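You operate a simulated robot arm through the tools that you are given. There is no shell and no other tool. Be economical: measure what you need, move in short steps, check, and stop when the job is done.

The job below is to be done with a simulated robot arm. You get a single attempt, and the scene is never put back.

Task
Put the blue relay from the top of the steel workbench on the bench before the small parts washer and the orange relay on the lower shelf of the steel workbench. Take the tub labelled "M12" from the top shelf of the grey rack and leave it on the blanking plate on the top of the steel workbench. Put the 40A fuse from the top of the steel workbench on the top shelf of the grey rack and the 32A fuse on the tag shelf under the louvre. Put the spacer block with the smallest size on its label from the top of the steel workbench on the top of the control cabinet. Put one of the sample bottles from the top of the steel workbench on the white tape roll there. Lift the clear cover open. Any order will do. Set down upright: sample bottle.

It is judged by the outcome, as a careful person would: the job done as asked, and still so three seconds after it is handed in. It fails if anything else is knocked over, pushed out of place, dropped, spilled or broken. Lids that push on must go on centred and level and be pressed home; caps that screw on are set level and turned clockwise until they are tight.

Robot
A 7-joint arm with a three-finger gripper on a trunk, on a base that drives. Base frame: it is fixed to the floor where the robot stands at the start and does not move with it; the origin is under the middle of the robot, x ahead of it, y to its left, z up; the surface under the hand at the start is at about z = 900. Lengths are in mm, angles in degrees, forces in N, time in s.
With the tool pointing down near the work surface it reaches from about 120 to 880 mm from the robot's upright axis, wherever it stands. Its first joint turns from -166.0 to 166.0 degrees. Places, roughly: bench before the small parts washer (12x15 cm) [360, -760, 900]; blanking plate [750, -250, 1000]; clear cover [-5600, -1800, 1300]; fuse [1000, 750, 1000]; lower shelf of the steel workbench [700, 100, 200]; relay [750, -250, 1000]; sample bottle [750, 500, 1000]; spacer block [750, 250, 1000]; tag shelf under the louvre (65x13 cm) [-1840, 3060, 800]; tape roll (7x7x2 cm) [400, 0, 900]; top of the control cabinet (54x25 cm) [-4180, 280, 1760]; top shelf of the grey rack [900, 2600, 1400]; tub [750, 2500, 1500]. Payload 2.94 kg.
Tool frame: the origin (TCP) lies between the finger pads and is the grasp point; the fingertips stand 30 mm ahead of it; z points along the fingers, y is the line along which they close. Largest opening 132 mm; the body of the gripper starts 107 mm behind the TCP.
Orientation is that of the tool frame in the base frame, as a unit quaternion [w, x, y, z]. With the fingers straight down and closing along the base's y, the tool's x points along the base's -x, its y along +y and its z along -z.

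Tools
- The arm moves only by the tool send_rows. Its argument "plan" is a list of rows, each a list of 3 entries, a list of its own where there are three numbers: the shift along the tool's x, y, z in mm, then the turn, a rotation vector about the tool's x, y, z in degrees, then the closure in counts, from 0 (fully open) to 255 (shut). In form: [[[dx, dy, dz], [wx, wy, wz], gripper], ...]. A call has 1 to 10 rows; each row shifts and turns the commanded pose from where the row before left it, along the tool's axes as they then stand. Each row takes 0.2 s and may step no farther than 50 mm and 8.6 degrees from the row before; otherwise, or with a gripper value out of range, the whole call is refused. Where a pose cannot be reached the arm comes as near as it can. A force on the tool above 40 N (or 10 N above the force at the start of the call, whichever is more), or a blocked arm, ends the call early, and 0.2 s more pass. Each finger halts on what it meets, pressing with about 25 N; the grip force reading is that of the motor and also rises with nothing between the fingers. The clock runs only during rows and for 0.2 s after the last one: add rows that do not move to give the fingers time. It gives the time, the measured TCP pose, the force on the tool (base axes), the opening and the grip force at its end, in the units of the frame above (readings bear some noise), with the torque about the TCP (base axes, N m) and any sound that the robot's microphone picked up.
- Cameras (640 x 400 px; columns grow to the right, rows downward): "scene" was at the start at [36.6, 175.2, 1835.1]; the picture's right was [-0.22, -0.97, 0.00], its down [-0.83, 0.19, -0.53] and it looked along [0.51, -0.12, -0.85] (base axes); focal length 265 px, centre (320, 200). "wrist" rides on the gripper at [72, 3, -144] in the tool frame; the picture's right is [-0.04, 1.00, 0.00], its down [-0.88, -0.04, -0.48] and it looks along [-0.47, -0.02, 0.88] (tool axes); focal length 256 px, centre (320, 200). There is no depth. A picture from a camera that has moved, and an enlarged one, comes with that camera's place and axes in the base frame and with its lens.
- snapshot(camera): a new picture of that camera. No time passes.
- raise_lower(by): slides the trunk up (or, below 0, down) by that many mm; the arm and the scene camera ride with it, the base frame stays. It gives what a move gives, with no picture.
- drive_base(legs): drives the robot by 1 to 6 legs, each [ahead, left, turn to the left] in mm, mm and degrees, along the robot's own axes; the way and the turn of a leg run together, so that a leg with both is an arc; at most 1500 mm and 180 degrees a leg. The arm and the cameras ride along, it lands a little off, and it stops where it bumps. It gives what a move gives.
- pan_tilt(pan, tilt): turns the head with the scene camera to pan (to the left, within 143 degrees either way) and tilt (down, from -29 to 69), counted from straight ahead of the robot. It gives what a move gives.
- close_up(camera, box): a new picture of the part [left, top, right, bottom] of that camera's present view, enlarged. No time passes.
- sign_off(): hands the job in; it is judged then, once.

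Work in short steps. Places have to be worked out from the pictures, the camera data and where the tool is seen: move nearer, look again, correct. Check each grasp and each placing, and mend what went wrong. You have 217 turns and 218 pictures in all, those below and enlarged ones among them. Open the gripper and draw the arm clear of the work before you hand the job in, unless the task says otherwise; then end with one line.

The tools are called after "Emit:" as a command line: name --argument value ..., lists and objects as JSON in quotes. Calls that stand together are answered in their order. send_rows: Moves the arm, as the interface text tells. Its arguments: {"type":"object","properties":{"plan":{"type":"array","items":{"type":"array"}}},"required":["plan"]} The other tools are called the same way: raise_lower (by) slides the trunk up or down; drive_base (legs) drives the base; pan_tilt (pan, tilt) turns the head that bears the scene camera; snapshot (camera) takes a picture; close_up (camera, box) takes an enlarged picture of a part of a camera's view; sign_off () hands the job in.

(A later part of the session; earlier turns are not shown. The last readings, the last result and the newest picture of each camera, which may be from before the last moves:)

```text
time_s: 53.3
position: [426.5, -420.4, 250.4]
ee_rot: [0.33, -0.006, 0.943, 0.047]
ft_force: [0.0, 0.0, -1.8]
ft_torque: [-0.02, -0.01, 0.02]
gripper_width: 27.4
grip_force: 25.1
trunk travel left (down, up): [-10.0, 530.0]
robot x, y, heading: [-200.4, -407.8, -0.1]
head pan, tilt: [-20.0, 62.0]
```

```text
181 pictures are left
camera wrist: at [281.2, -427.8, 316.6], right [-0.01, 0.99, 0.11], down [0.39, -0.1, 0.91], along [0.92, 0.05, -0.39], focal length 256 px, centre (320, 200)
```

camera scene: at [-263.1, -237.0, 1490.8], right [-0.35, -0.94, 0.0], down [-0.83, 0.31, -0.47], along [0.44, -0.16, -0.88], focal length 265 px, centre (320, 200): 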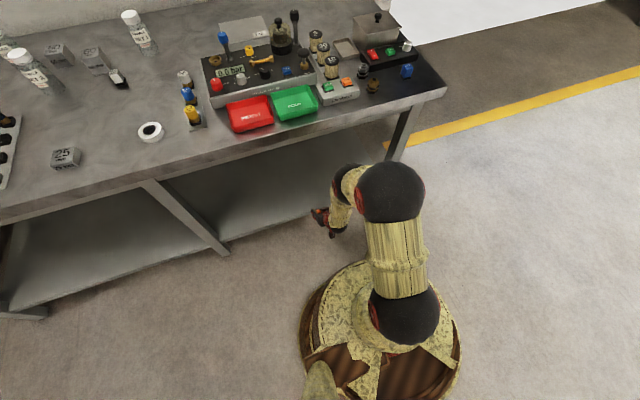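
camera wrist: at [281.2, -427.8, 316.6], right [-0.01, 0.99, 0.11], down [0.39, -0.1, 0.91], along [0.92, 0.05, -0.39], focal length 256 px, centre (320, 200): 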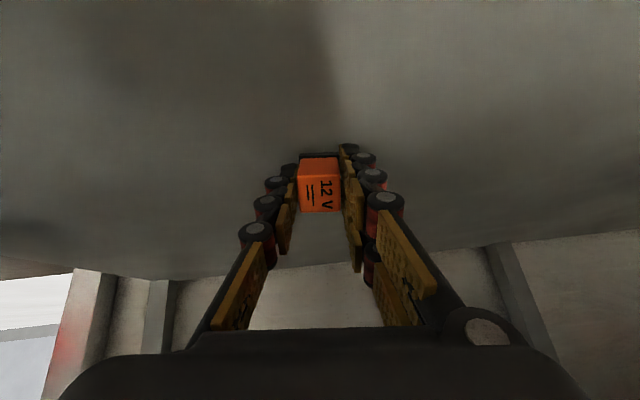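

I lower in 4 mm increments watching for contact.

Emit:
send_rows --plan '[[[2.5, 0, 3.1], [0, 0, 0], 255], [[2.5, 0, 3.1], [0, 0, 0], 255]]'

Emit:
send_rows --plan '[[[1.9, 0, 2.3], [0, 0, 0], 255]]'

Emit:
close_up --camera "wrist" --box '[240, 90, 400, 190]'

```text
time_s: 53.9
position: [427.0, -418.9, 241.6]
ee_rot: [0.331, -0.006, 0.942, 0.046]
ft_force: [0.3, 0.0, -0.9]
ft_torque: [-0.01, 0.03, 0.0]
gripper_width: 27.6
grip_force: 24.6
trunk travel left (down, up): [-10.0, 530.0]
robot x, y, heading: [-197.8, -401.5, -0.4]
head pan, tilt: [-20.0, 62.0]
```

```text
time_s: 54.3
position: [426.6, -419.2, 239.0]
ee_rot: [0.331, -0.006, 0.942, 0.047]
ft_force: [0.1, -0.8, -0.3]
ft_torque: [0.0, 0.04, -0.02]
gripper_width: 27.2
grip_force: 24.0
trunk travel left (down, up): [-10.0, 530.0]
robot x, y, heading: [-197.9, -403.8, -0.3]
head pan, tilt: [-20.0, 62.0]
```

```text
4.00 times, centred on (320, 140) of wrist
camera zoom: at [281.4, -426.9, 306.5], right [-0.01, 0.99, 0.11], down [0.39, -0.1, 0.92], along [0.92, 0.05, -0.39], focal length 1024 px, centre (320, 440)
```

zoom: 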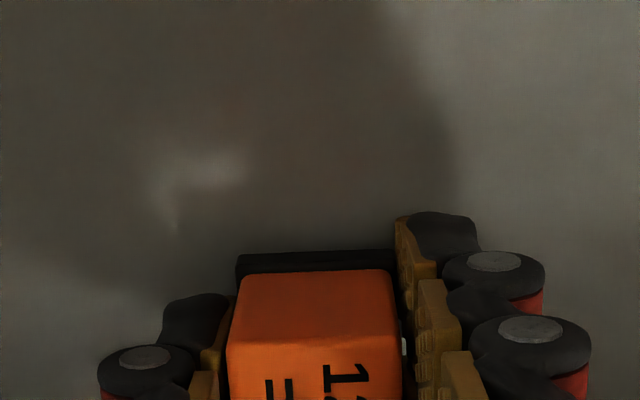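

Not touching yet; I continue down in 3 mm steps.

Emit:
send_rows --plan '[[[1.9, 0, 2.3], [0, 0, 0], 255], [[1.9, 0, 2.3], [0, 0, 0], 255]]'

Emit:
send_rows --plan '[[[1.9, 0, 2.3], [0, 0, 0], 255], [[0, 0, 0], [0, 0, 0], 255]]'

```text
time_s: 54.9
position: [429.8, -418.5, 236.3]
ee_rot: [0.334, -0.006, 0.941, 0.047]
ft_force: [-3.7, 4.8, 22.1]
ft_torque: [0.0, -0.17, 0.03]
gripper_width: 27.4
grip_force: 25.1
trunk travel left (down, up): [-10.0, 530.0]
robot x, y, heading: [-198.4, -404.8, -0.1]
head pan, tilt: [-20.0, 62.0]
```

```text
time_s: 55.3
position: [432.8, -417.6, 235.1]
ee_rot: [0.336, -0.006, 0.941, 0.047]
ft_force: [-4.2, 0.4, 17.5]
ft_torque: [-0.01, -0.02, 0.06]
gripper_width: 27.5
grip_force: 25.6
trunk travel left (down, up): [-10.0, 530.0]
robot x, y, heading: [-200.7, -406.2, -0.5]
head pan, tilt: [-20.0, 62.0]
stopped in row 1: the force on the tool passed its limit at 46 N (the readings are from after the stop); the commanded pose is now the measured one
```

Contact made. I open and draw back along the tool axis.

Emit:
send_rows --plan '[[[0, 0, 0], [0, 0, 0], 200], [[0, 0, 0], [0, 0, 0], 130], [[0, 0, 0], [0, 0, 0], 130], [[0, 0, 0], [0, 0, 0], 130], [[0, 0, -30], [0, 0, 0], 130], [[0, 0, -40], [0, 0, 0], 130]]'

Emit:
snapshot --camera "wrist"

```text
time_s: 56.7
position: [386.6, -426.4, 288.1]
ee_rot: [0.335, -0.005, 0.941, 0.046]
ft_force: [-0.2, 0.9, -0.9]
ft_torque: [0.04, -0.02, -0.03]
gripper_width: 64.7
grip_force: 0.0
trunk travel left (down, up): [-10.0, 530.0]
robot x, y, heading: [-198.3, -409.8, -0.1]
head pan, tilt: [-20.0, 62.0]
```

```text
179 pictures are left
camera wrist: at [240.2, -434.6, 353.3], right [-0.01, 0.99, 0.11], down [0.39, -0.1, 0.92], along [0.92, 0.05, -0.38], focal length 256 px, centre (320, 200)
```

wrist: 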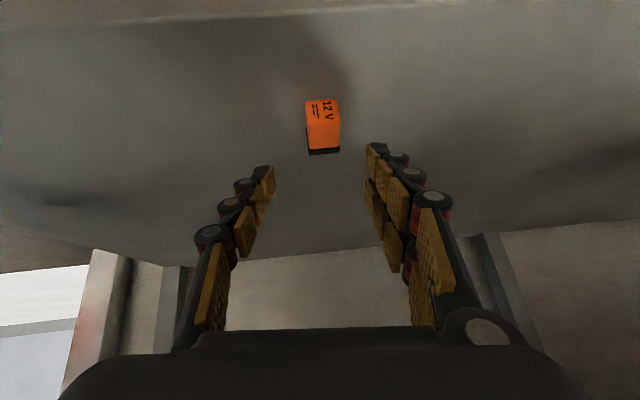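

Orange relay lies on the shelf. I drive back, raise the trunk and restore the hand to pointing down.

Emit:
drive_base --legs '[[-450, 0, 0]]'

Emit:
raise_lower --by 340

Emit:
send_rows --plan '[[[-29, 0, -37], [0, 0, 0], 130], [[-29, 0, -37], [0, 0, 0], 130], [[-29, 0, -37], [0, 0, 0], 130], [[-29, 0, -37], [0, 0, 0], 130], [[-29, 0, -37], [0, 0, 0], 130], [[0, 0, 0], [0, 7.8, 0], 130], [[0, 0, 0], [0, 7.8, 0], 130], [[0, 0, 0], [0, 7.8, 0], 130], [[0, 0, 0], [0, 7.8, 0], 130], [[0, 0, 0], [0, 7.5, 0], 130]]'

```text
time_s: 59.4
position: [-58.4, -424.9, 287.3]
ee_rot: [0.334, -0.003, 0.941, 0.045]
ft_force: [0.6, 0.4, 0.0]
ft_torque: [0.02, 0.0, -0.02]
gripper_width: 64.4
grip_force: 0.1
trunk travel left (down, up): [-10.0, 530.0]
robot x, y, heading: [-644.5, -403.4, -0.5]
head pan, tilt: [-20.0, 62.0]
```

```text
time_s: 62.7
position: [-57.3, -426.0, 627.0]
ee_rot: [0.334, -0.005, 0.942, 0.046]
ft_force: [-0.4, 0.8, -0.1]
ft_torque: [-0.01, 0.01, 0.04]
gripper_width: 64.7
grip_force: 0.2
trunk travel left (down, up): [-350.0, 190.0]
robot x, y, heading: [-644.0, -405.0, -0.5]
head pan, tilt: [-20.0, 62.0]
```

```text
time_s: 64.9
position: [-56.0, -437.4, 865.4]
ee_rot: [0.071, -0.018, 0.995, 0.06]
ft_force: [-2.1, 0.1, -0.9]
ft_torque: [-0.04, -0.29, 0.01]
gripper_width: 64.7
grip_force: 0.3
out of reach, approached as far as the arm can: row 9, 10
trunk travel left (down, up): [-350.0, 190.0]
robot x, y, heading: [-643.1, -403.9, -0.6]
head pan, tilt: [-20.0, 62.0]
```

I raise the hand further and then correct the residual tilt.

Emit:
send_rows --plan '[[[0, 0, -48], [0, 0, 0], 130], [[0, 0, -48], [0, 0, 0], 130], [[0, 0, -48], [0, 0, 0], 130], [[0, 0, -48], [0, 0, 0], 130], [[0, 0, -48], [0, 0, 0], 130], [[0, 0, -48], [0, 0, 0], 130], [[0, 0, -48], [0, 0, 0], 130], [[0, 0, 0], [3.5, 4, 1], 130], [[0, 0, 0], [3.4, 4, 1], 130]]'

Emit:
drive_base --legs '[[0, 650, 0.5]]'

Emit:
drive_base --legs '[[640, 0, 0]]'

Emit:
snapshot --camera "scene"

Emit:
snapshot --camera "wrist"

```text
time_s: 66.9
position: [-99.1, -478.8, 1196.6]
ee_rot: [0.004, 0.0, 1.0, -0.002]
ft_force: [-0.3, -0.2, 0.4]
ft_torque: [-0.03, 0.01, -0.01]
gripper_width: 65.0
grip_force: 0.1
trunk travel left (down, up): [-350.0, 190.0]
robot x, y, heading: [-646.0, -403.7, -0.2]
head pan, tilt: [-20.0, 62.0]
```

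```text
time_s: 70.6
position: [-97.8, 188.1, 1196.7]
ee_rot: [0.004, -0.01, 1.0, -0.002]
ft_force: [-0.1, 0.6, -0.4]
ft_torque: [0.0, -0.01, 0.02]
gripper_width: 64.5
grip_force: 0.0
trunk travel left (down, up): [-350.0, 190.0]
robot x, y, heading: [-643.3, 257.7, 0.6]
head pan, tilt: [-20.0, 62.0]
```

```text
time_s: 74.2
position: [552.8, 194.2, 1195.8]
ee_rot: [0.003, -0.009, 1.0, -0.002]
ft_force: [0.3, 0.4, -0.6]
ft_torque: [0.0, 0.04, 0.03]
gripper_width: 64.5
grip_force: 0.1
trunk travel left (down, up): [-350.0, 190.0]
robot x, y, heading: [5.7, 258.4, 0.5]
head pan, tilt: [-20.0, 62.0]
```

```text
178 pictures are left
camera scene: at [34.9, 427.9, 1830.7], right [-0.33, -0.94, 0.0], down [-0.83, 0.29, -0.47], along [0.44, -0.16, -0.88], focal length 265 px, centre (320, 200)
```

scene: 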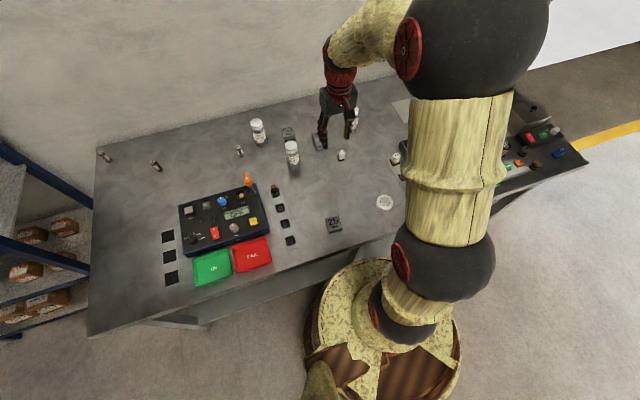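

```text
177 pictures are left
camera wrist: at [479.4, 196.7, 1339.5], right [0.02, 1.0, 0.0], down [0.88, -0.02, 0.48], along [0.48, -0.01, -0.88], focal length 256 px, centre (320, 200)
```

wrist: 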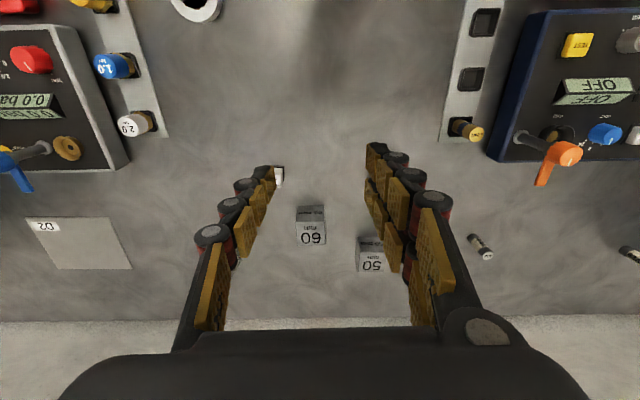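

I move over the nearest bottle (SET 2, about (702,312)) with open fingers and look.

Emit:
send_rows --plan '[[[-38, 30, 0], [0, 0, 0], 0], [[-38, 30, 0], [0, 0, 0], 0], [[-38, 30, 0], [0, 0, 0], 0], [[-36, 28, 0], [0, 0, 0], 0]]'

Emit:
snapshot --camera "wrist"

```text
time_s: 75.2
position: [701.4, 315.2, 1194.7]
ee_rot: [0.003, -0.009, 1.0, -0.002]
ft_force: [0.2, 0.3, 0.4]
ft_torque: [-0.03, 0.02, 0.02]
gripper_width: 131.4
grip_force: 0.1
trunk travel left (down, up): [-350.0, 190.0]
robot x, y, heading: [5.0, 258.4, 0.4]
head pan, tilt: [-20.0, 62.0]
```

```text
176 pictures are left
camera wrist: at [628.3, 317.5, 1337.6], right [0.02, 1.0, 0.0], down [0.88, -0.02, 0.48], along [0.48, -0.01, -0.88], focal length 256 px, centre (320, 200)
```

wrist: 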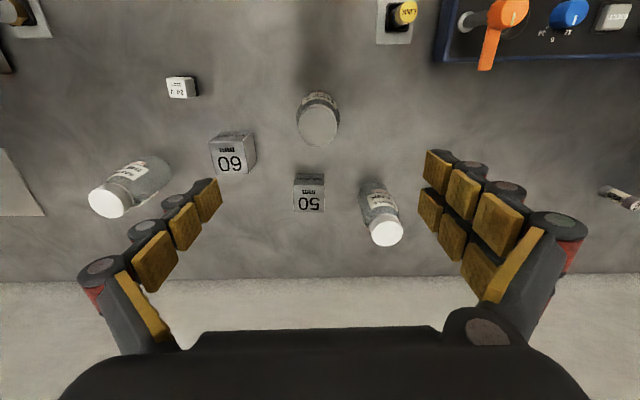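

Bottle axis about (697,314), centred within the 132 opening. I descend to z≈962 and look before closing.

Emit:
send_rows --plan '[[[4, -1, 46], [0, 0, 0], 0], [[0, 0, 46], [0, 0, 0], 0], [[0, 0, 46], [0, 0, 0], 0], [[0, 0, 46], [0, 0, 0], 0], [[0, 0, 46], [0, 0, 0], 0]]'

Emit:
snapshot --camera "wrist"

```text
time_s: 76.4
position: [697.8, 310.5, 965.3]
ee_rot: [0.005, -0.01, 1.0, -0.002]
ft_force: [0.9, 0.0, 0.4]
ft_torque: [-0.01, 0.08, 0.01]
gripper_width: 131.8
grip_force: 0.0
trunk travel left (down, up): [-350.0, 190.0]
robot x, y, heading: [6.8, 257.7, 0.4]
head pan, tilt: [-20.0, 62.0]
```

```text
175 pictures are left
camera wrist: at [624.4, 313.4, 1108.8], right [0.02, 1.0, 0.0], down [0.87, -0.02, 0.48], along [0.48, -0.01, -0.88], focal length 256 px, centre (320, 200)
```

wrist: 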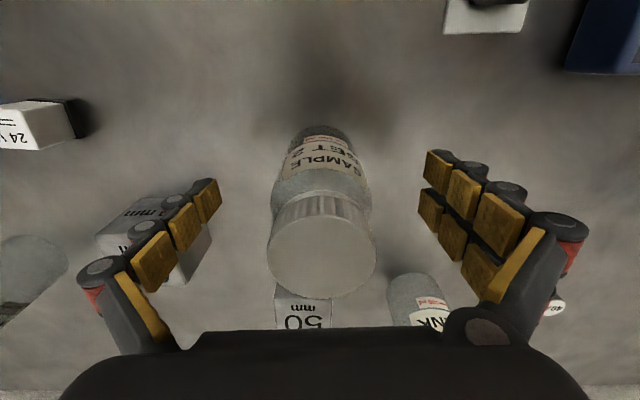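

Bottle is centred. I shift 3 mm and close.

Emit:
send_rows --plan '[[[1, 3, 3], [0, 0, 0], 0], [[0, 0, 0], [0, 0, 0], 255], [[0, 0, 0], [0, 0, 0], 255], [[0, 0, 0], [0, 0, 0], 255], [[0, 0, 0], [0, 0, 0], 255], [[0, 0, 0], [0, 0, 0], 255]]'

Emit:
send_rows --plan '[[[0, 0, -30], [0, 0, 0], 255], [[0, 0, -40], [0, 0, 0], 255], [[0, 0, -45], [0, 0, 0], 255], [[0, 0, -45], [0, 0, 0], 255]]'

Emit:
snapshot --camera "wrist"

```text
time_s: 77.8
position: [695.7, 313.8, 963.4]
ee_rot: [0.003, -0.01, 1.0, -0.001]
ft_force: [-1.1, -0.4, 1.1]
ft_torque: [-0.04, 0.01, -0.02]
gripper_width: 58.2
grip_force: 11.8
trunk travel left (down, up): [-350.0, 190.0]
robot x, y, heading: [5.7, 259.1, 0.4]
head pan, tilt: [-20.0, 62.0]
```

```text
time_s: 78.8
position: [694.6, 314.6, 1124.3]
ee_rot: [0.004, -0.01, 1.0, -0.003]
ft_force: [-0.8, 0.1, -0.9]
ft_torque: [0.01, -0.03, 0.02]
gripper_width: 57.6
grip_force: 24.9
trunk travel left (down, up): [-350.0, 190.0]
robot x, y, heading: [3.7, 258.6, 0.4]
head pan, tilt: [-20.0, 62.0]
```

```text
174 pictures are left
camera wrist: at [621.7, 318.4, 1267.0], right [0.02, 1.0, 0.0], down [0.88, -0.02, 0.48], along [0.48, -0.01, -0.88], focal length 256 px, centre (320, 200)
```

wrist: 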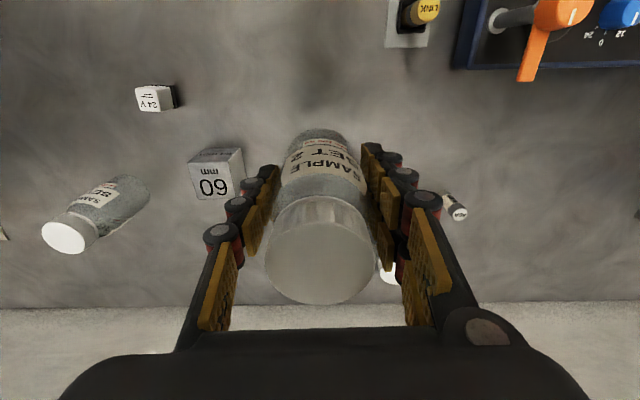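

Bottle held. I carry it toward the tape roll (≈(398,31)), stopping short to measure.

Emit:
send_rows --plan '[[[42, -23, 0], [0, 0, 0], 255], [[42, -23, 0], [0, 0, 0], 255], [[42, -23, 0], [0, 0, 0], 255], [[42, -23, 0], [0, 0, 0], 255], [[42, -23, 0], [0, 0, 0], 255], [[42, -23, 0], [0, 0, 0], 255], [[42, -23, 0], [0, 0, 0], 255]]'

Emit:
snapshot --camera "wrist"

Emit:
close_up --camera "scene" --box '[300, 150, 460, 250]'

```text
time_s: 80.4
position: [404.2, 151.8, 1121.9]
ee_rot: [0.005, -0.01, 1.0, -0.001]
ft_force: [0.6, -0.1, -1.1]
ft_torque: [0.0, -0.05, 0.01]
gripper_width: 57.8
grip_force: 25.1
trunk travel left (down, up): [-350.0, 190.0]
robot x, y, heading: [5.1, 260.7, 0.5]
head pan, tilt: [-20.0, 62.0]
```

```text
173 pictures are left
camera wrist: at [330.8, 154.8, 1266.2], right [0.02, 1.0, 0.0], down [0.87, -0.02, 0.48], along [0.48, -0.01, -0.87], focal length 256 px, centre (320, 200)
```

wrist: 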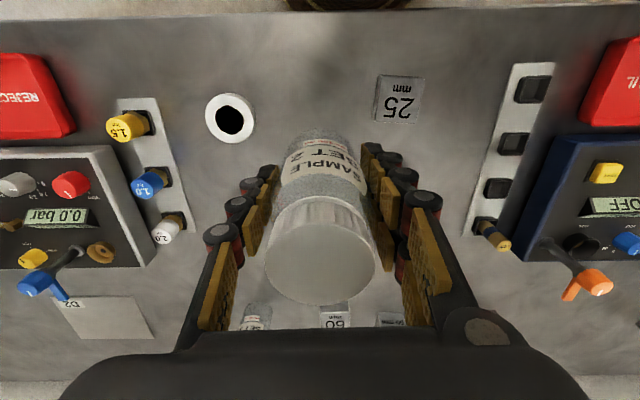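

```text
4.00 times, centred on (380, 200) of scene
camera zoom: at [33.0, 427.7, 1830.8], right [-0.33, -0.94, 0.0], down [-0.83, 0.29, -0.47], along [0.44, -0.16, -0.88], focal length 1061 px, centre (80, 200)
```

zoom: 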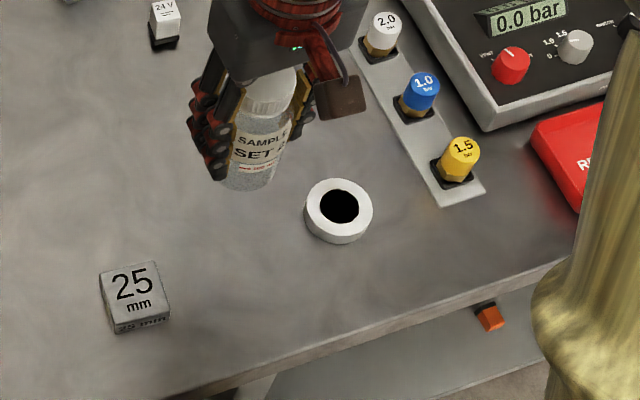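

Tape centre ≈(398,32.5), top ≈920; bottle bottom is ~63 below TCP. I move over it and descend to z≈996.

Emit:
send_rows --plan '[[[2, -40, 0], [0, 0, 0], 255], [[2, -40, 0], [0, 0, 0], 255], [[2, -40, 0], [0, 0, 0], 255], [[0, 0, 42], [0, 0, 0], 255], [[0, 0, 42], [0, 0, 0], 255], [[0, 0, 40], [0, 0, 0], 255]]'

Emit:
snapshot --camera "wrist"

Emit:
close_up --camera "scene" --box '[320, 130, 448, 210]'

```text
time_s: 81.8
position: [402.2, 26.9, 999.4]
ee_rot: [0.005, -0.01, 1.0, -0.002]
ft_force: [0.5, 0.6, -1.1]
ft_torque: [0.04, 0.04, -0.01]
gripper_width: 57.8
grip_force: 24.7
trunk travel left (down, up): [-350.0, 190.0]
robot x, y, heading: [4.4, 260.0, 0.7]
head pan, tilt: [-20.0, 62.0]
```

```text
171 pictures are left
camera wrist: at [329.4, 29.7, 1142.8], right [0.02, 1.0, 0.0], down [0.87, -0.02, 0.48], along [0.48, -0.01, -0.87], focal length 256 px, centre (320, 200)
```

wrist: 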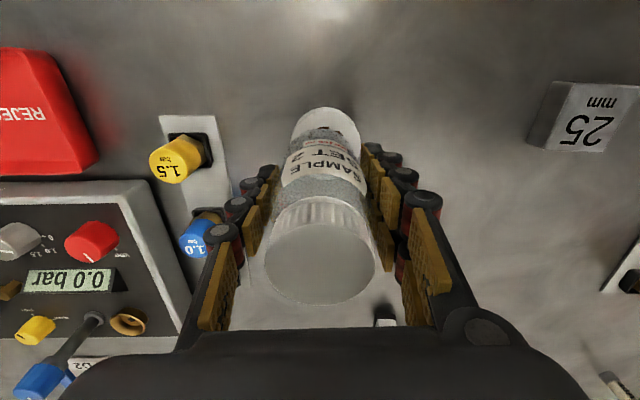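

```text
5.00 times, centred on (384, 170) of scene
camera zoom: at [34.7, 427.1, 1830.8], right [-0.33, -0.94, 0.0], down [-0.83, 0.29, -0.47], along [0.44, -0.16, -0.88], focal length 1326 px, centre (0, 350)
```

zoom: 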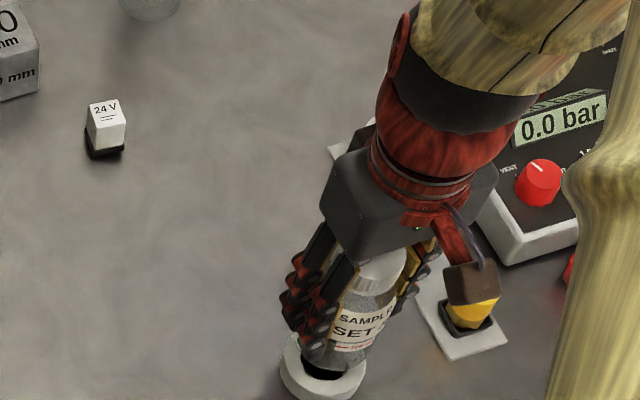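

Tape's visible arc gives centre ≈(397.5,33). I correct by (−4,+6) and lower to 987, then check.

Emit:
send_rows --plan '[[[4, 6, 0], [0, 0, 0], 255], [[0, 0, 11], [0, 0, 0], 255]]'

Emit:
snapshot --camera "wrist"

Emit:
close_up --camera "scene" --box '[340, 170, 436, 230]'

```text
time_s: 82.4
position: [397.5, 35.6, 989.5]
ee_rot: [0.005, -0.01, 1.0, -0.002]
ft_force: [0.6, -0.3, -0.8]
ft_torque: [-0.01, -0.02, 0.03]
gripper_width: 57.8
grip_force: 25.5
trunk travel left (down, up): [-350.0, 190.0]
robot x, y, heading: [4.0, 261.2, 0.5]
head pan, tilt: [-20.0, 62.0]
```

```text
169 pictures are left
camera wrist: at [325.4, 37.4, 1131.4], right [0.02, 1.0, 0.0], down [0.88, -0.02, 0.48], along [0.48, -0.01, -0.88], focal length 256 px, centre (320, 200)
```

wrist: 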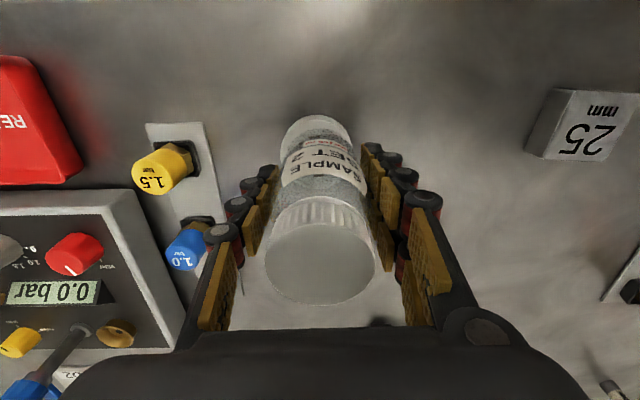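

```text
6.67 times, centred on (388, 200) of scene
camera zoom: at [34.6, 427.5, 1830.7], right [-0.33, -0.94, 0.0], down [-0.83, 0.29, -0.47], along [0.44, -0.16, -0.88], focal length 1768 px, centre (-133, 200)
```

zoom: 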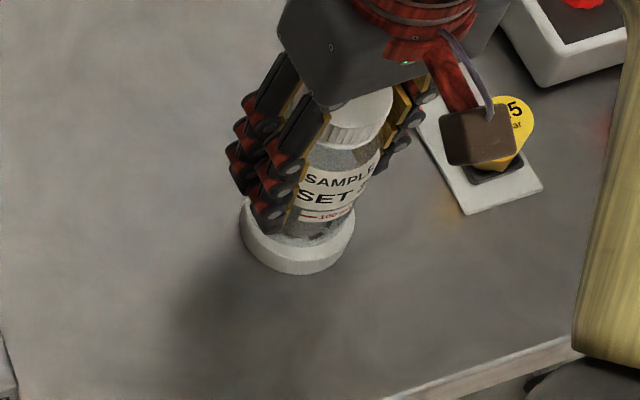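

Bottle sits over the roll well. I lower slowly until contact.

Emit:
send_rows --plan '[[[0, 0, 2], [0, 0, 0], 255], [[0, 0, 2], [0, 0, 0], 255]]'

Emit:
send_rows --plan '[[[0, 0, 1.5], [0, 0, 0], 255]]'

```text
time_s: 83.0
position: [398.1, 35.0, 985.1]
ee_rot: [0.003, -0.01, 1.0, -0.001]
ft_force: [0.9, 0.1, -0.6]
ft_torque: [0.01, 0.0, 0.0]
gripper_width: 57.6
grip_force: 25.0
trunk travel left (down, up): [-350.0, 190.0]
robot x, y, heading: [2.8, 255.4, 0.3]
head pan, tilt: [-20.0, 62.0]
```

```text
time_s: 83.4
position: [398.3, 35.6, 982.3]
ee_rot: [0.005, -0.01, 1.0, -0.003]
ft_force: [0.1, -0.1, -0.1]
ft_torque: [0.01, 0.01, -0.01]
gripper_width: 57.7
grip_force: 25.0
trunk travel left (down, up): [-350.0, 190.0]
robot x, y, heading: [4.5, 260.7, 0.5]
head pan, tilt: [-20.0, 62.0]
```

Emit:
send_rows --plan '[[[0, 0, 1.5], [0, 0, 0], 255]]'

Emit:
send_rows --plan '[[[0, 0, 1], [0, 0, 0], 255]]'

Emit:
close_up --camera "scene" --box '[340, 170, 436, 230]'

```text
time_s: 83.8
position: [398.3, 34.9, 980.6]
ee_rot: [0.007, -0.009, 1.0, -0.002]
ft_force: [-2.5, 2.8, 16.7]
ft_torque: [0.14, 0.16, 0.02]
gripper_width: 57.6
grip_force: 24.7
trunk travel left (down, up): [-350.0, 190.0]
robot x, y, heading: [6.7, 259.6, 0.7]
head pan, tilt: [-20.0, 62.0]
```

```text
time_s: 84.2
position: [397.9, 35.3, 981.4]
ee_rot: [0.006, -0.009, 1.0, -0.003]
ft_force: [-0.1, -0.3, 21.1]
ft_torque: [-0.01, -0.06, 0.11]
gripper_width: 57.5
grip_force: 25.3
trunk travel left (down, up): [-350.0, 190.0]
robot x, y, heading: [6.2, 259.9, 0.6]
head pan, tilt: [-20.0, 62.0]
```

```text
6.67 times, centred on (388, 200) of scene
camera zoom: at [33.1, 428.3, 1830.8], right [-0.33, -0.94, 0.0], down [-0.83, 0.29, -0.47], along [0.44, -0.16, -0.88], focal length 1768 px, centre (-133, 200)
```

zoom: 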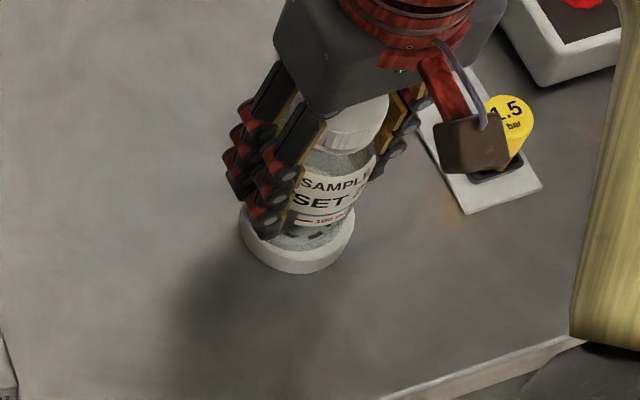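

Contact (17–21 N). I open slowly and lift straight up.

Emit:
send_rows --plan '[[[0, 0, -1], [0, 0, 0], 255], [[0, 0, 0], [0, 0, 0], 130], [[0, 0, 0], [0, 0, 0], 80], [[0, 0, 0], [0, 0, 0], 60], [[0, 0, 0], [0, 0, 0], 60], [[0, 0, 0], [0, 0, 0], 60], [[0, 0, -30], [0, 0, 0], 60], [[0, 0, -45], [0, 0, 0], 60], [[0, 0, -45], [0, 0, 0], 60], [[0, 0, -45], [0, 0, 0], 60]]'

Emit:
close_up --camera "scene" --box '[340, 170, 436, 230]'

Emit:
snapshot --camera "wrist"

```text
time_s: 86.4
position: [395.0, 36.8, 1144.6]
ee_rot: [0.004, -0.01, 1.0, -0.001]
ft_force: [0.7, 1.1, 0.1]
ft_torque: [-0.02, -0.03, -0.03]
gripper_width: 101.1
grip_force: 0.0
trunk travel left (down, up): [-350.0, 190.0]
robot x, y, heading: [6.7, 259.3, 0.4]
head pan, tilt: [-20.0, 62.0]
```

```text
6.67 times, centred on (388, 200) of scene
camera zoom: at [33.3, 428.2, 1830.7], right [-0.33, -0.94, 0.0], down [-0.83, 0.29, -0.47], along [0.44, -0.16, -0.88], focal length 1768 px, centre (-133, 200)
```

zoom: 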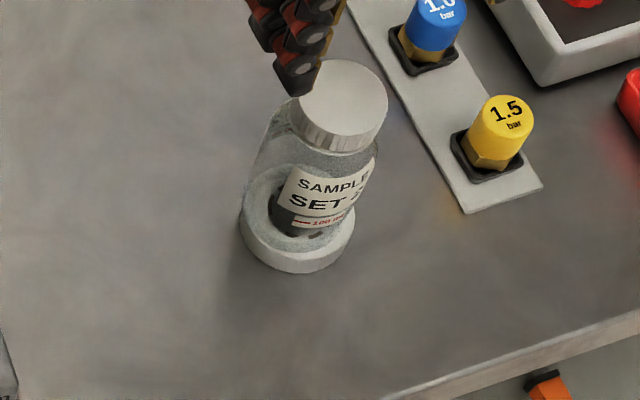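

```text
165 pictures are left
camera wrist: at [321.8, 40.3, 1288.2], right [0.02, 1.0, 0.0], down [0.88, -0.02, 0.48], along [0.48, -0.01, -0.88], focal length 256 px, centre (320, 200)
```

wrist: 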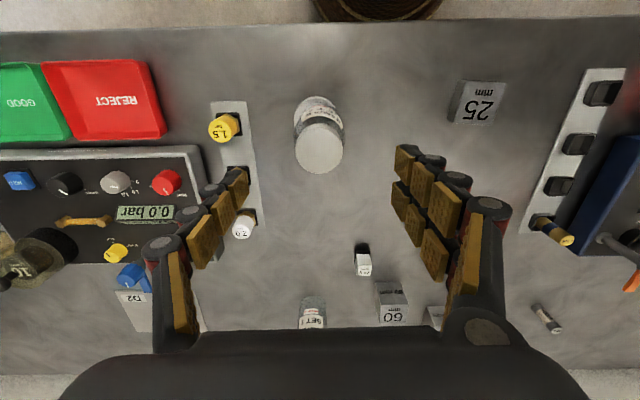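

Bottle stands upright on the tape roll. Next I drive left to reach the 40A fuse.

Emit:
drive_base --legs '[[0, 240, 0]]'

Emit:
send_rows --plan '[[[-43, 22, 0], [0, 0, 0], 130], [[-43, 22, 0], [0, 0, 0], 130], [[-43, 22, 0], [0, 0, 0], 130], [[-43, 22, 0], [0, 0, 0], 130], [[-43, 22, 0], [0, 0, 0], 130], [[-43, 22, 0], [0, 0, 0], 130], [[-43, 22, 0], [0, 0, 0], 130], [[-43, 22, 0], [0, 0, 0], 130], [[-43, 22, 0], [0, 0, 0], 130], [[-38, 22, 0], [0, 0, 0], 130]]'

Emit:
snapshot --camera "wrist"

```text
time_s: 88.2
position: [394.3, 276.5, 1144.0]
ee_rot: [0.005, -0.011, 1.0, -0.001]
ft_force: [0.5, -0.2, 0.2]
ft_torque: [-0.06, 0.04, 0.0]
gripper_width: 101.0
grip_force: 0.0
trunk travel left (down, up): [-350.0, 190.0]
robot x, y, heading: [3.6, 497.8, 1.0]
head pan, tilt: [-20.0, 62.0]
```

```text
time_s: 90.3
position: [816.4, 503.6, 1146.3]
ee_rot: [0.004, -0.011, 1.0, -0.002]
ft_force: [-0.4, -0.7, 0.2]
ft_torque: [-0.03, 0.07, 0.01]
gripper_width: 64.8
grip_force: 0.0
trunk travel left (down, up): [-350.0, 190.0]
robot x, y, heading: [2.2, 495.3, 0.5]
head pan, tilt: [-20.0, 62.0]
```

```text
164 pictures are left
camera wrist: at [743.2, 506.5, 1289.2], right [0.02, 1.0, 0.0], down [0.88, -0.02, 0.48], along [0.48, -0.01, -0.88], focal length 256 px, centre (320, 200)
```

wrist: 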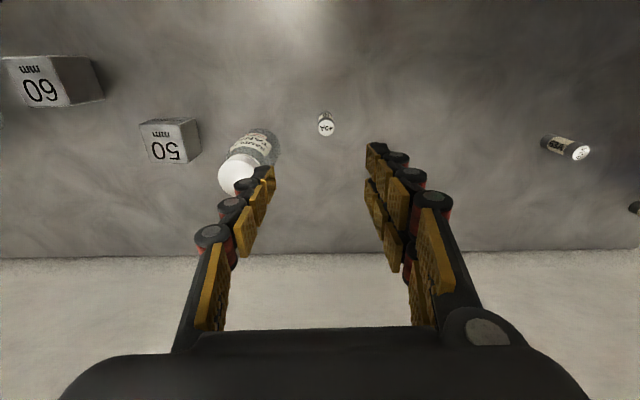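

Fuse at about (817,512). I move over and lower to 995 for a check.

Emit:
send_rows --plan '[[[0, 8, 40], [0, 0, 0], 130], [[0, 0, 48], [0, 0, 0], 130], [[0, 0, 48], [0, 0, 0], 130], [[0, 0, 15], [0, 0, 0], 130]]'

Emit:
snapshot --camera "wrist"

```text
time_s: 91.3
position: [816.1, 509.9, 997.4]
ee_rot: [0.004, -0.01, 1.0, -0.002]
ft_force: [1.2, 0.1, -0.3]
ft_torque: [-0.01, 0.05, -0.04]
gripper_width: 64.7
grip_force: 0.0
trunk travel left (down, up): [-350.0, 190.0]
robot x, y, heading: [2.6, 496.8, 0.8]
head pan, tilt: [-20.0, 62.0]
```

```text
163 pictures are left
camera wrist: at [742.9, 512.7, 1140.7], right [0.02, 1.0, 0.0], down [0.88, -0.02, 0.48], along [0.48, -0.01, -0.88], focal length 256 px, centre (320, 200)
```

wrist: 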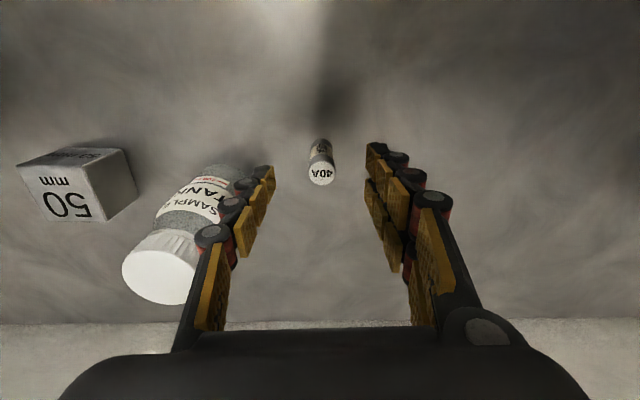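

Aligned. I lower to z≈945 and close.

Emit:
send_rows --plan '[[[-2, 2, 30], [0, 0, 0], 130], [[0, 0, 22], [0, 0, 0], 130], [[0, 0, 0], [0, 0, 0], 255], [[0, 0, 0], [0, 0, 0], 255], [[0, 0, 0], [0, 0, 0], 255], [[0, 0, 0], [0, 0, 0], 255], [[0, 0, 0], [0, 0, 0], 255]]'

Emit:
snapshot --camera "wrist"

```text
time_s: 93.0
position: [818.0, 512.8, 946.0]
ee_rot: [0.005, -0.01, 1.0, -0.001]
ft_force: [0.0, -0.3, 0.0]
ft_torque: [0.02, 0.02, -0.03]
gripper_width: 20.1
grip_force: 24.6
trunk travel left (down, up): [-350.0, 190.0]
robot x, y, heading: [6.5, 497.7, 0.7]
head pan, tilt: [-20.0, 62.0]
```

```text
162 pictures are left
camera wrist: at [744.2, 515.2, 1088.7], right [0.02, 1.0, 0.0], down [0.88, -0.02, 0.48], along [0.48, -0.01, -0.88], focal length 256 px, centre (320, 200)
```

wrist: 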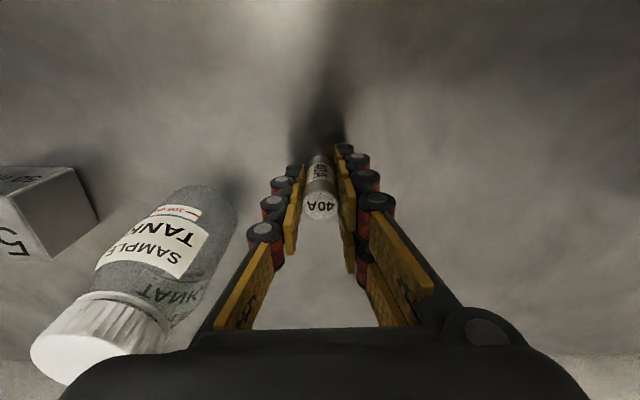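

40A fuse gripped (20 mm). I lift and retract the arm, then back away.

Emit:
send_rows --plan '[[[0, 0, -45], [0, 0, 0], 255], [[0, 0, -48], [0, 0, 0], 255], [[0, 0, -48], [0, 0, 0], 255], [[0, 0, -48], [0, 0, 0], 255], [[0, 0, -48], [0, 0, 0], 255], [[48, 0, 0], [0, 0, 0], 255], [[48, 0, 0], [0, 0, 0], 255], [[48, 0, 0], [0, 0, 0], 255], [[48, 0, 0], [0, 0, 0], 255], [[48, 0, 0], [0, 0, 0], 255]]'

Emit:
drive_base --legs '[[-400, 0, 0]]'

Emit:
pan_tilt --pan 75 --tilt 25

Emit:
snapshot --camera "scene"

```text
time_s: 95.2
position: [572.2, 509.5, 1179.9]
ee_rot: [0.005, -0.01, 1.0, -0.002]
ft_force: [0.0, -0.3, 0.0]
ft_torque: [0.01, -0.01, -0.01]
gripper_width: 20.3
grip_force: 24.7
trunk travel left (down, up): [-350.0, 190.0]
robot x, y, heading: [3.1, 495.4, 0.6]
head pan, tilt: [-20.0, 62.0]
```

```text
time_s: 97.6
position: [178.0, 505.1, 1180.5]
ee_rot: [0.006, -0.013, 1.0, -0.002]
ft_force: [0.0, -0.1, 0.6]
ft_torque: [0.0, -0.03, 0.02]
gripper_width: 20.6
grip_force: 24.7
trunk travel left (down, up): [-350.0, 190.0]
robot x, y, heading: [-394.0, 488.1, 0.9]
head pan, tilt: [-20.0, 62.0]
```

```text
time_s: 99.3
position: [177.4, 504.6, 1181.2]
ee_rot: [0.004, -0.014, 1.0, -0.001]
ft_force: [0.6, 0.3, 0.6]
ft_torque: [0.02, 0.02, 0.0]
gripper_width: 20.5
grip_force: 25.2
trunk travel left (down, up): [-350.0, 190.0]
robot x, y, heading: [-393.9, 490.1, 1.0]
head pan, tilt: [75.0, 25.0]
```

```text
161 pictures are left
camera scene: at [-403.4, 769.7, 1883.0], right [0.97, -0.24, 0.0], down [-0.1, -0.41, -0.91], along [0.22, 0.88, -0.42], focal length 265 px, centre (320, 200)
```

scene: 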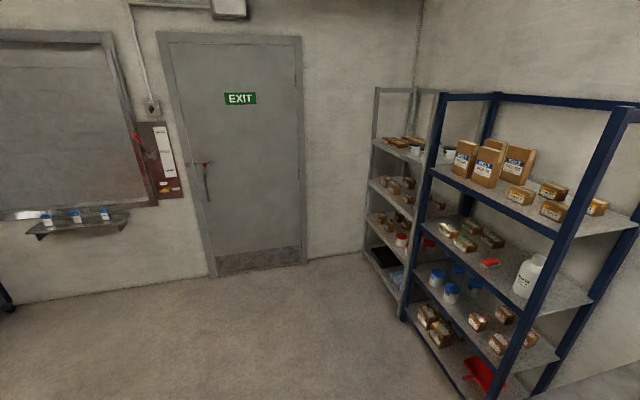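

Rack fronts are at x≈700; grey rack spans y≈2200–3050. I drive left about 2050 mm alongside.

Emit:
drive_base --legs '[[0, 0, -1], [0, 1030, 0], [0, 1030, 0]]'

Emit:
pan_tilt --pan 0 --tilt 20

Emit:
snapshot --camera "scene"

```text
time_s: 110.0
position: [187.6, 2562.9, 1179.3]
ee_rot: [0.005, 0.0, 1.0, -0.002]
ft_force: [0.1, 0.5, -0.9]
ft_torque: [-0.01, -0.02, 0.03]
gripper_width: 20.3
grip_force: 25.0
trunk travel left (down, up): [-350.0, 190.0]
robot x, y, heading: [-383.0, 2565.0, -0.9]
head pan, tilt: [75.0, 25.0]
```

```text
time_s: 111.4
position: [187.4, 2563.9, 1180.2]
ee_rot: [0.005, 0.0, 1.0, -0.002]
ft_force: [1.4, 0.2, -0.7]
ft_torque: [0.03, 0.0, -0.01]
gripper_width: 20.3
grip_force: 24.6
trunk travel left (down, up): [-350.0, 190.0]
robot x, y, heading: [-385.9, 2564.8, -0.8]
head pan, tilt: [0.0, 20.0]
```

```text
160 pictures are left
camera scene: at [-318.7, 2752.5, 1891.1], right [-0.01, -1.0, 0.0], down [-0.34, 0.0, -0.94], along [0.94, -0.01, -0.34], focal length 265 px, centre (320, 200)
```

scene: 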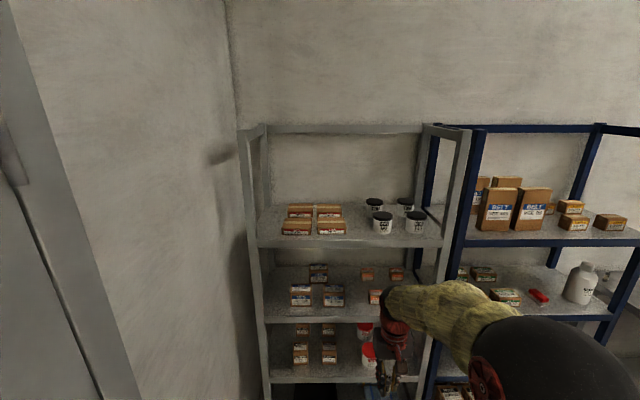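

Emit:
close_up --camera "scene" --box '[250, 170, 450, 260]'

Emit:
close_up --camera "scene" --box '[350, 185, 446, 245]'

```text
3.20 times, centred on (350, 215) of scene
camera zoom: at [-318.7, 2752.5, 1891.1], right [-0.01, -1.0, 0.0], down [-0.34, 0.0, -0.94], along [0.94, -0.01, -0.34], focal length 848 px, centre (224, 152)
```

zoom: 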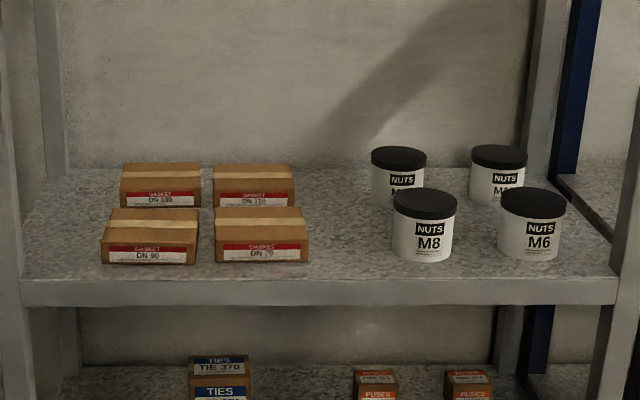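

```text
6.67 times, centred on (398, 215) of scene
camera zoom: at [-318.7, 2752.5, 1891.1], right [-0.01, -1.0, 0.0], down [-0.34, 0.0, -0.94], along [0.94, -0.01, -0.34], focal length 1768 px, centre (-200, 100)
```

zoom: 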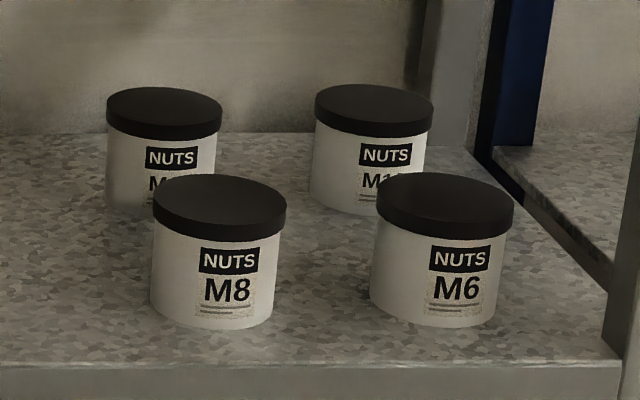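

Four NUTS tubs: M8 and M6 in front, two behind. I raise the trunk to read the rear labels and see the frame.

Emit:
raise_lower --by 190

Emit:
snapshot --camera "scene"

Emit:
close_up --camera "scene" --box '[350, 225, 446, 285]'

```text
time_s: 113.5
position: [187.4, 2562.5, 1369.3]
ee_rot: [0.004, 0.0, 1.0, -0.001]
ft_force: [0.2, -0.6, 0.0]
ft_torque: [0.05, -0.02, 0.01]
gripper_width: 20.5
grip_force: 25.1
trunk travel left (down, up): [-540.0, 0.0]
robot x, y, heading: [-379.7, 2561.9, -0.8]
head pan, tilt: [0.0, 20.0]
```

```text
157 pictures are left
camera scene: at [-318.6, 2752.4, 2081.0], right [-0.01, -1.0, 0.0], down [-0.34, 0.0, -0.94], along [0.94, -0.01, -0.34], focal length 265 px, centre (320, 200)
```

scene: 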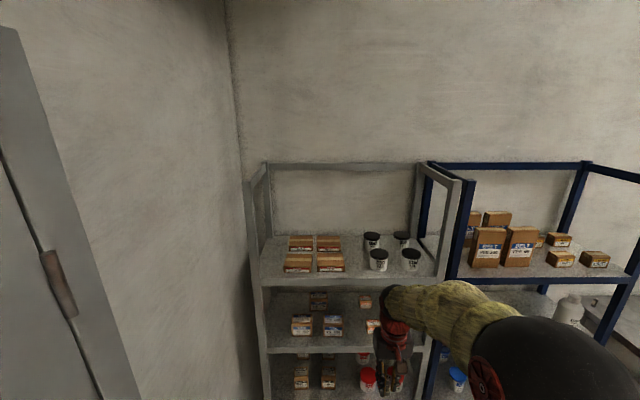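

```text
6.67 times, centred on (398, 255) of scene
camera zoom: at [-318.6, 2752.4, 2081.0], right [-0.01, -1.0, 0.0], down [-0.34, 0.0, -0.94], along [0.94, -0.01, -0.34], focal length 1768 px, centre (-200, -167)
```

zoom: 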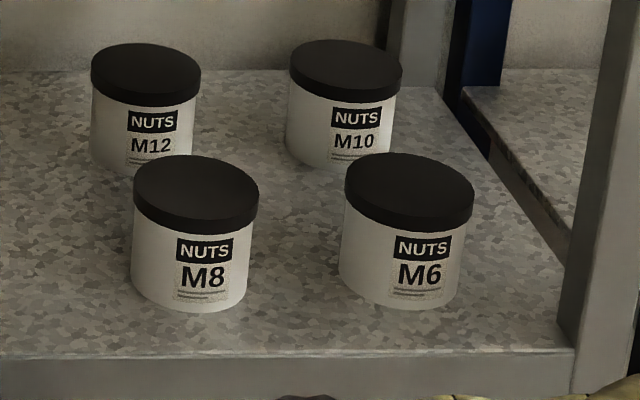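

M12 is the rear-left tub, and the rack front is open. I raise the hand and drive forward toward the shelf.

Emit:
send_rows --plan '[[[0, 5, -45], [0, 0, 0], 255], [[0, 5, -45], [0, 0, 0], 255], [[0, 5, -45], [0, 0, 0], 255], [[0, 5, -45], [0, 0, 0], 255]]'

Emit:
drive_base --legs '[[300, 0, 0.8]]'

Emit:
snapshot --camera "wrist"

Emit:
pan_tilt --pan -10 --tilt 35

Emit:
snapshot --camera "scene"

```text
time_s: 114.5
position: [184.3, 2584.6, 1549.2]
ee_rot: [0.004, 0.0, 1.0, -0.002]
ft_force: [0.2, -0.3, -0.8]
ft_torque: [0.0, -0.02, -0.01]
gripper_width: 20.2
grip_force: 25.0
trunk travel left (down, up): [-540.0, 0.0]
robot x, y, heading: [-385.0, 2561.5, -0.5]
head pan, tilt: [0.0, 20.0]
```

```text
time_s: 116.6
position: [487.0, 2591.9, 1547.8]
ee_rot: [0.004, -0.007, 1.0, -0.002]
ft_force: [0.5, 0.4, -1.1]
ft_torque: [0.01, 0.08, 0.02]
gripper_width: 20.1
grip_force: 24.6
trunk travel left (down, up): [-540.0, 0.0]
robot x, y, heading: [-85.0, 2561.6, 0.2]
head pan, tilt: [0.0, 20.0]
```

```text
155 pictures are left
camera wrist: at [413.8, 2595.5, 1691.6], right [0.03, 1.0, 0.0], down [0.88, -0.02, 0.48], along [0.48, -0.02, -0.88], focal length 256 px, centre (320, 200)
```

wrist: 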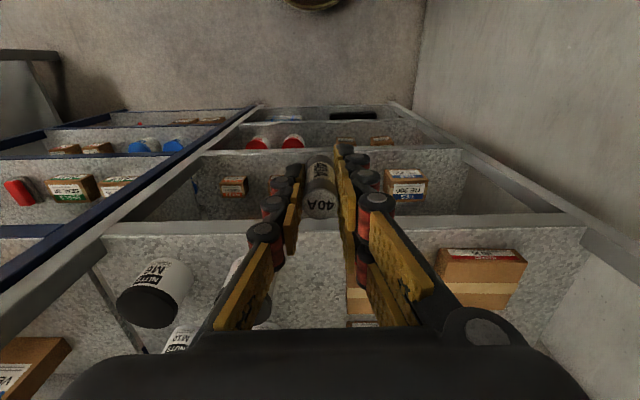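

```text
time_s: 117.3
position: [485.4, 2592.7, 1549.8]
ee_rot: [0.004, -0.007, 1.0, -0.002]
ft_force: [0.1, 0.2, -0.9]
ft_torque: [0.0, -0.02, 0.02]
gripper_width: 20.5
grip_force: 24.9
trunk travel left (down, up): [-540.0, 0.0]
robot x, y, heading: [-86.5, 2560.4, 0.4]
head pan, tilt: [-10.0, 35.0]
```

```text
154 pictures are left
camera scene: at [-26.6, 2737.3, 2057.4], right [-0.17, -0.99, 0.0], down [-0.56, 0.1, -0.82], along [0.81, -0.14, -0.57], focal length 265 px, centre (320, 200)
```

scene: 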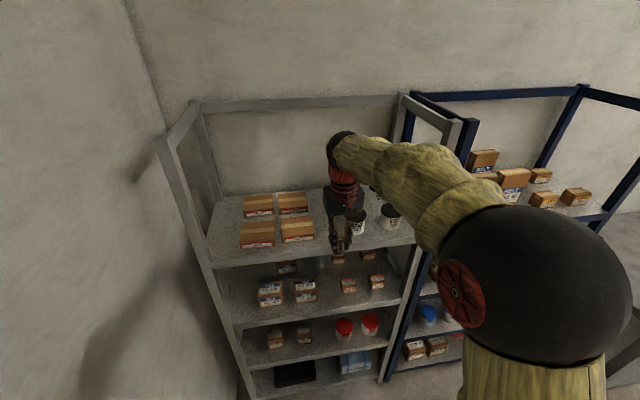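

Shelf front edge ≈ x 632; the gap between M8 and the gasket box is about y 2505–2635. I drive forward 120 more, then move the hand over (685,2572).

Emit:
drive_base --legs '[[120, 0, 0]]'

Emit:
send_rows --plan '[[[-40, -10, 0], [0, 0, 0], 255], [[-38, -10, 0], [0, 0, 0], 255], [[0, 0, 30], [0, 0, 0], 255], [[0, 0, 30], [0, 0, 0], 255], [[0, 0, 20], [0, 0, 0], 255]]'

Emit:
snapshot --camera "wrist"

Emit:
close_up --camera "scene" --box '[220, 150, 420, 275]'

```text
time_s: 118.6
position: [607.4, 2591.6, 1548.1]
ee_rot: [0.003, -0.007, 1.0, -0.002]
ft_force: [1.4, -0.3, -1.1]
ft_torque: [0.0, 0.1, 0.0]
gripper_width: 20.6
grip_force: 25.2
trunk travel left (down, up): [-540.0, 0.0]
robot x, y, heading: [36.2, 2563.1, 0.3]
head pan, tilt: [-10.0, 35.0]
```

```text
time_s: 119.8
position: [682.8, 2574.5, 1470.6]
ee_rot: [0.005, -0.007, 1.0, -0.002]
ft_force: [-0.3, 0.2, -0.1]
ft_torque: [0.02, -0.01, 0.03]
gripper_width: 20.4
grip_force: 25.1
trunk travel left (down, up): [-540.0, 0.0]
robot x, y, heading: [35.1, 2564.7, -0.0]
head pan, tilt: [-10.0, 35.0]
```

```text
153 pictures are left
camera wrist: at [609.4, 2577.7, 1613.9], right [0.03, 1.0, 0.0], down [0.87, -0.02, 0.48], along [0.48, -0.02, -0.88], focal length 256 px, centre (320, 200)
```

wrist: 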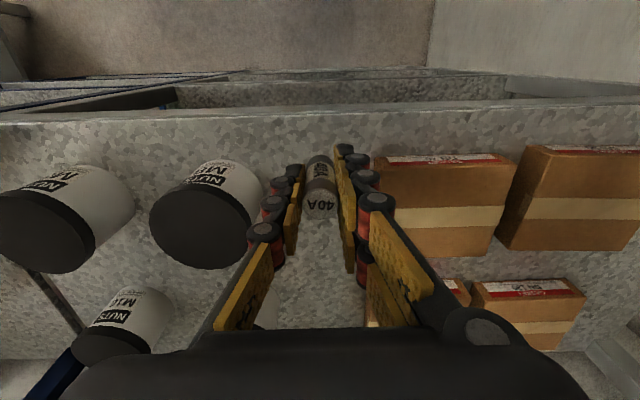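

```text
3.20 times, centred on (320, 212) of scene
camera zoom: at [92.7, 2737.8, 2057.3], right [-0.17, -0.99, 0.0], down [-0.57, 0.1, -0.82], along [0.81, -0.14, -0.57], focal length 848 px, centre (320, 160)
```

zoom: 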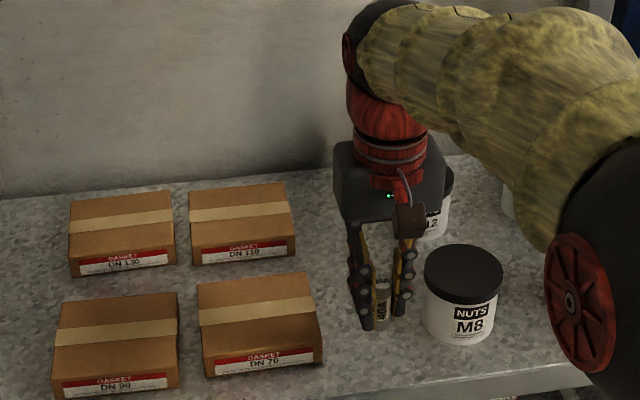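

Fuse is between M8 and the box. I move 20 mm deeper and lower toward the shelf, then step for contact.

Emit:
send_rows --plan '[[[-20, 0, 0], [0, 0, 0], 255], [[0, 0, 20], [0, 0, 0], 255], [[0, 0, 20], [0, 0, 0], 255]]'

Emit:
close_up --camera "scene" --box '[300, 190, 396, 250]'

Emit:
snapshot --camera "wrist"

```text
time_s: 120.6
position: [706.1, 2574.2, 1429.8]
ee_rot: [0.004, -0.007, 1.0, -0.001]
ft_force: [0.2, 0.2, -0.9]
ft_torque: [0.0, 0.0, 0.0]
gripper_width: 20.1
grip_force: 25.3
trunk travel left (down, up): [-540.0, 0.0]
robot x, y, heading: [41.4, 2562.0, 0.4]
head pan, tilt: [-10.0, 35.0]
```

```text
6.67 times, centred on (348, 220) of scene
camera zoom: at [95.2, 2737.7, 2057.2], right [-0.17, -0.99, 0.0], down [-0.57, 0.1, -0.82], along [0.81, -0.14, -0.57], focal length 1768 px, centre (133, 67)
```

zoom: 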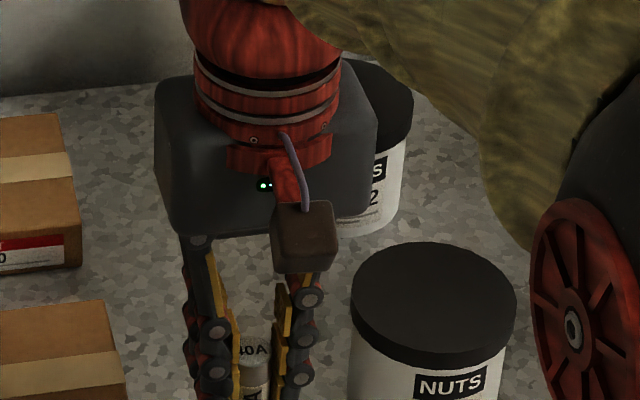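

```text
150 pictures are left
camera wrist: at [632.2, 2576.3, 1573.0], right [0.03, 1.0, 0.0], down [0.88, -0.02, 0.48], along [0.48, -0.02, -0.88], focal length 256 px, centre (320, 200)
```

wrist: 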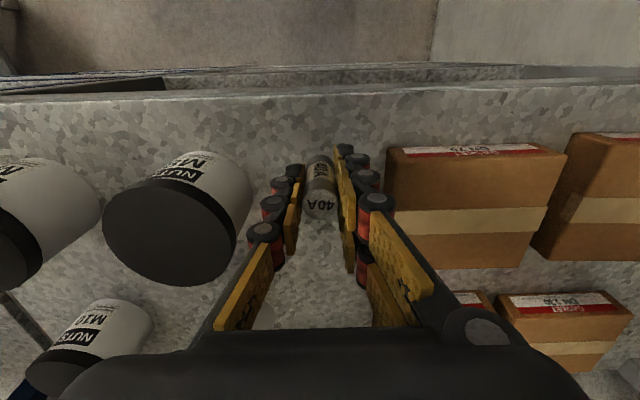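

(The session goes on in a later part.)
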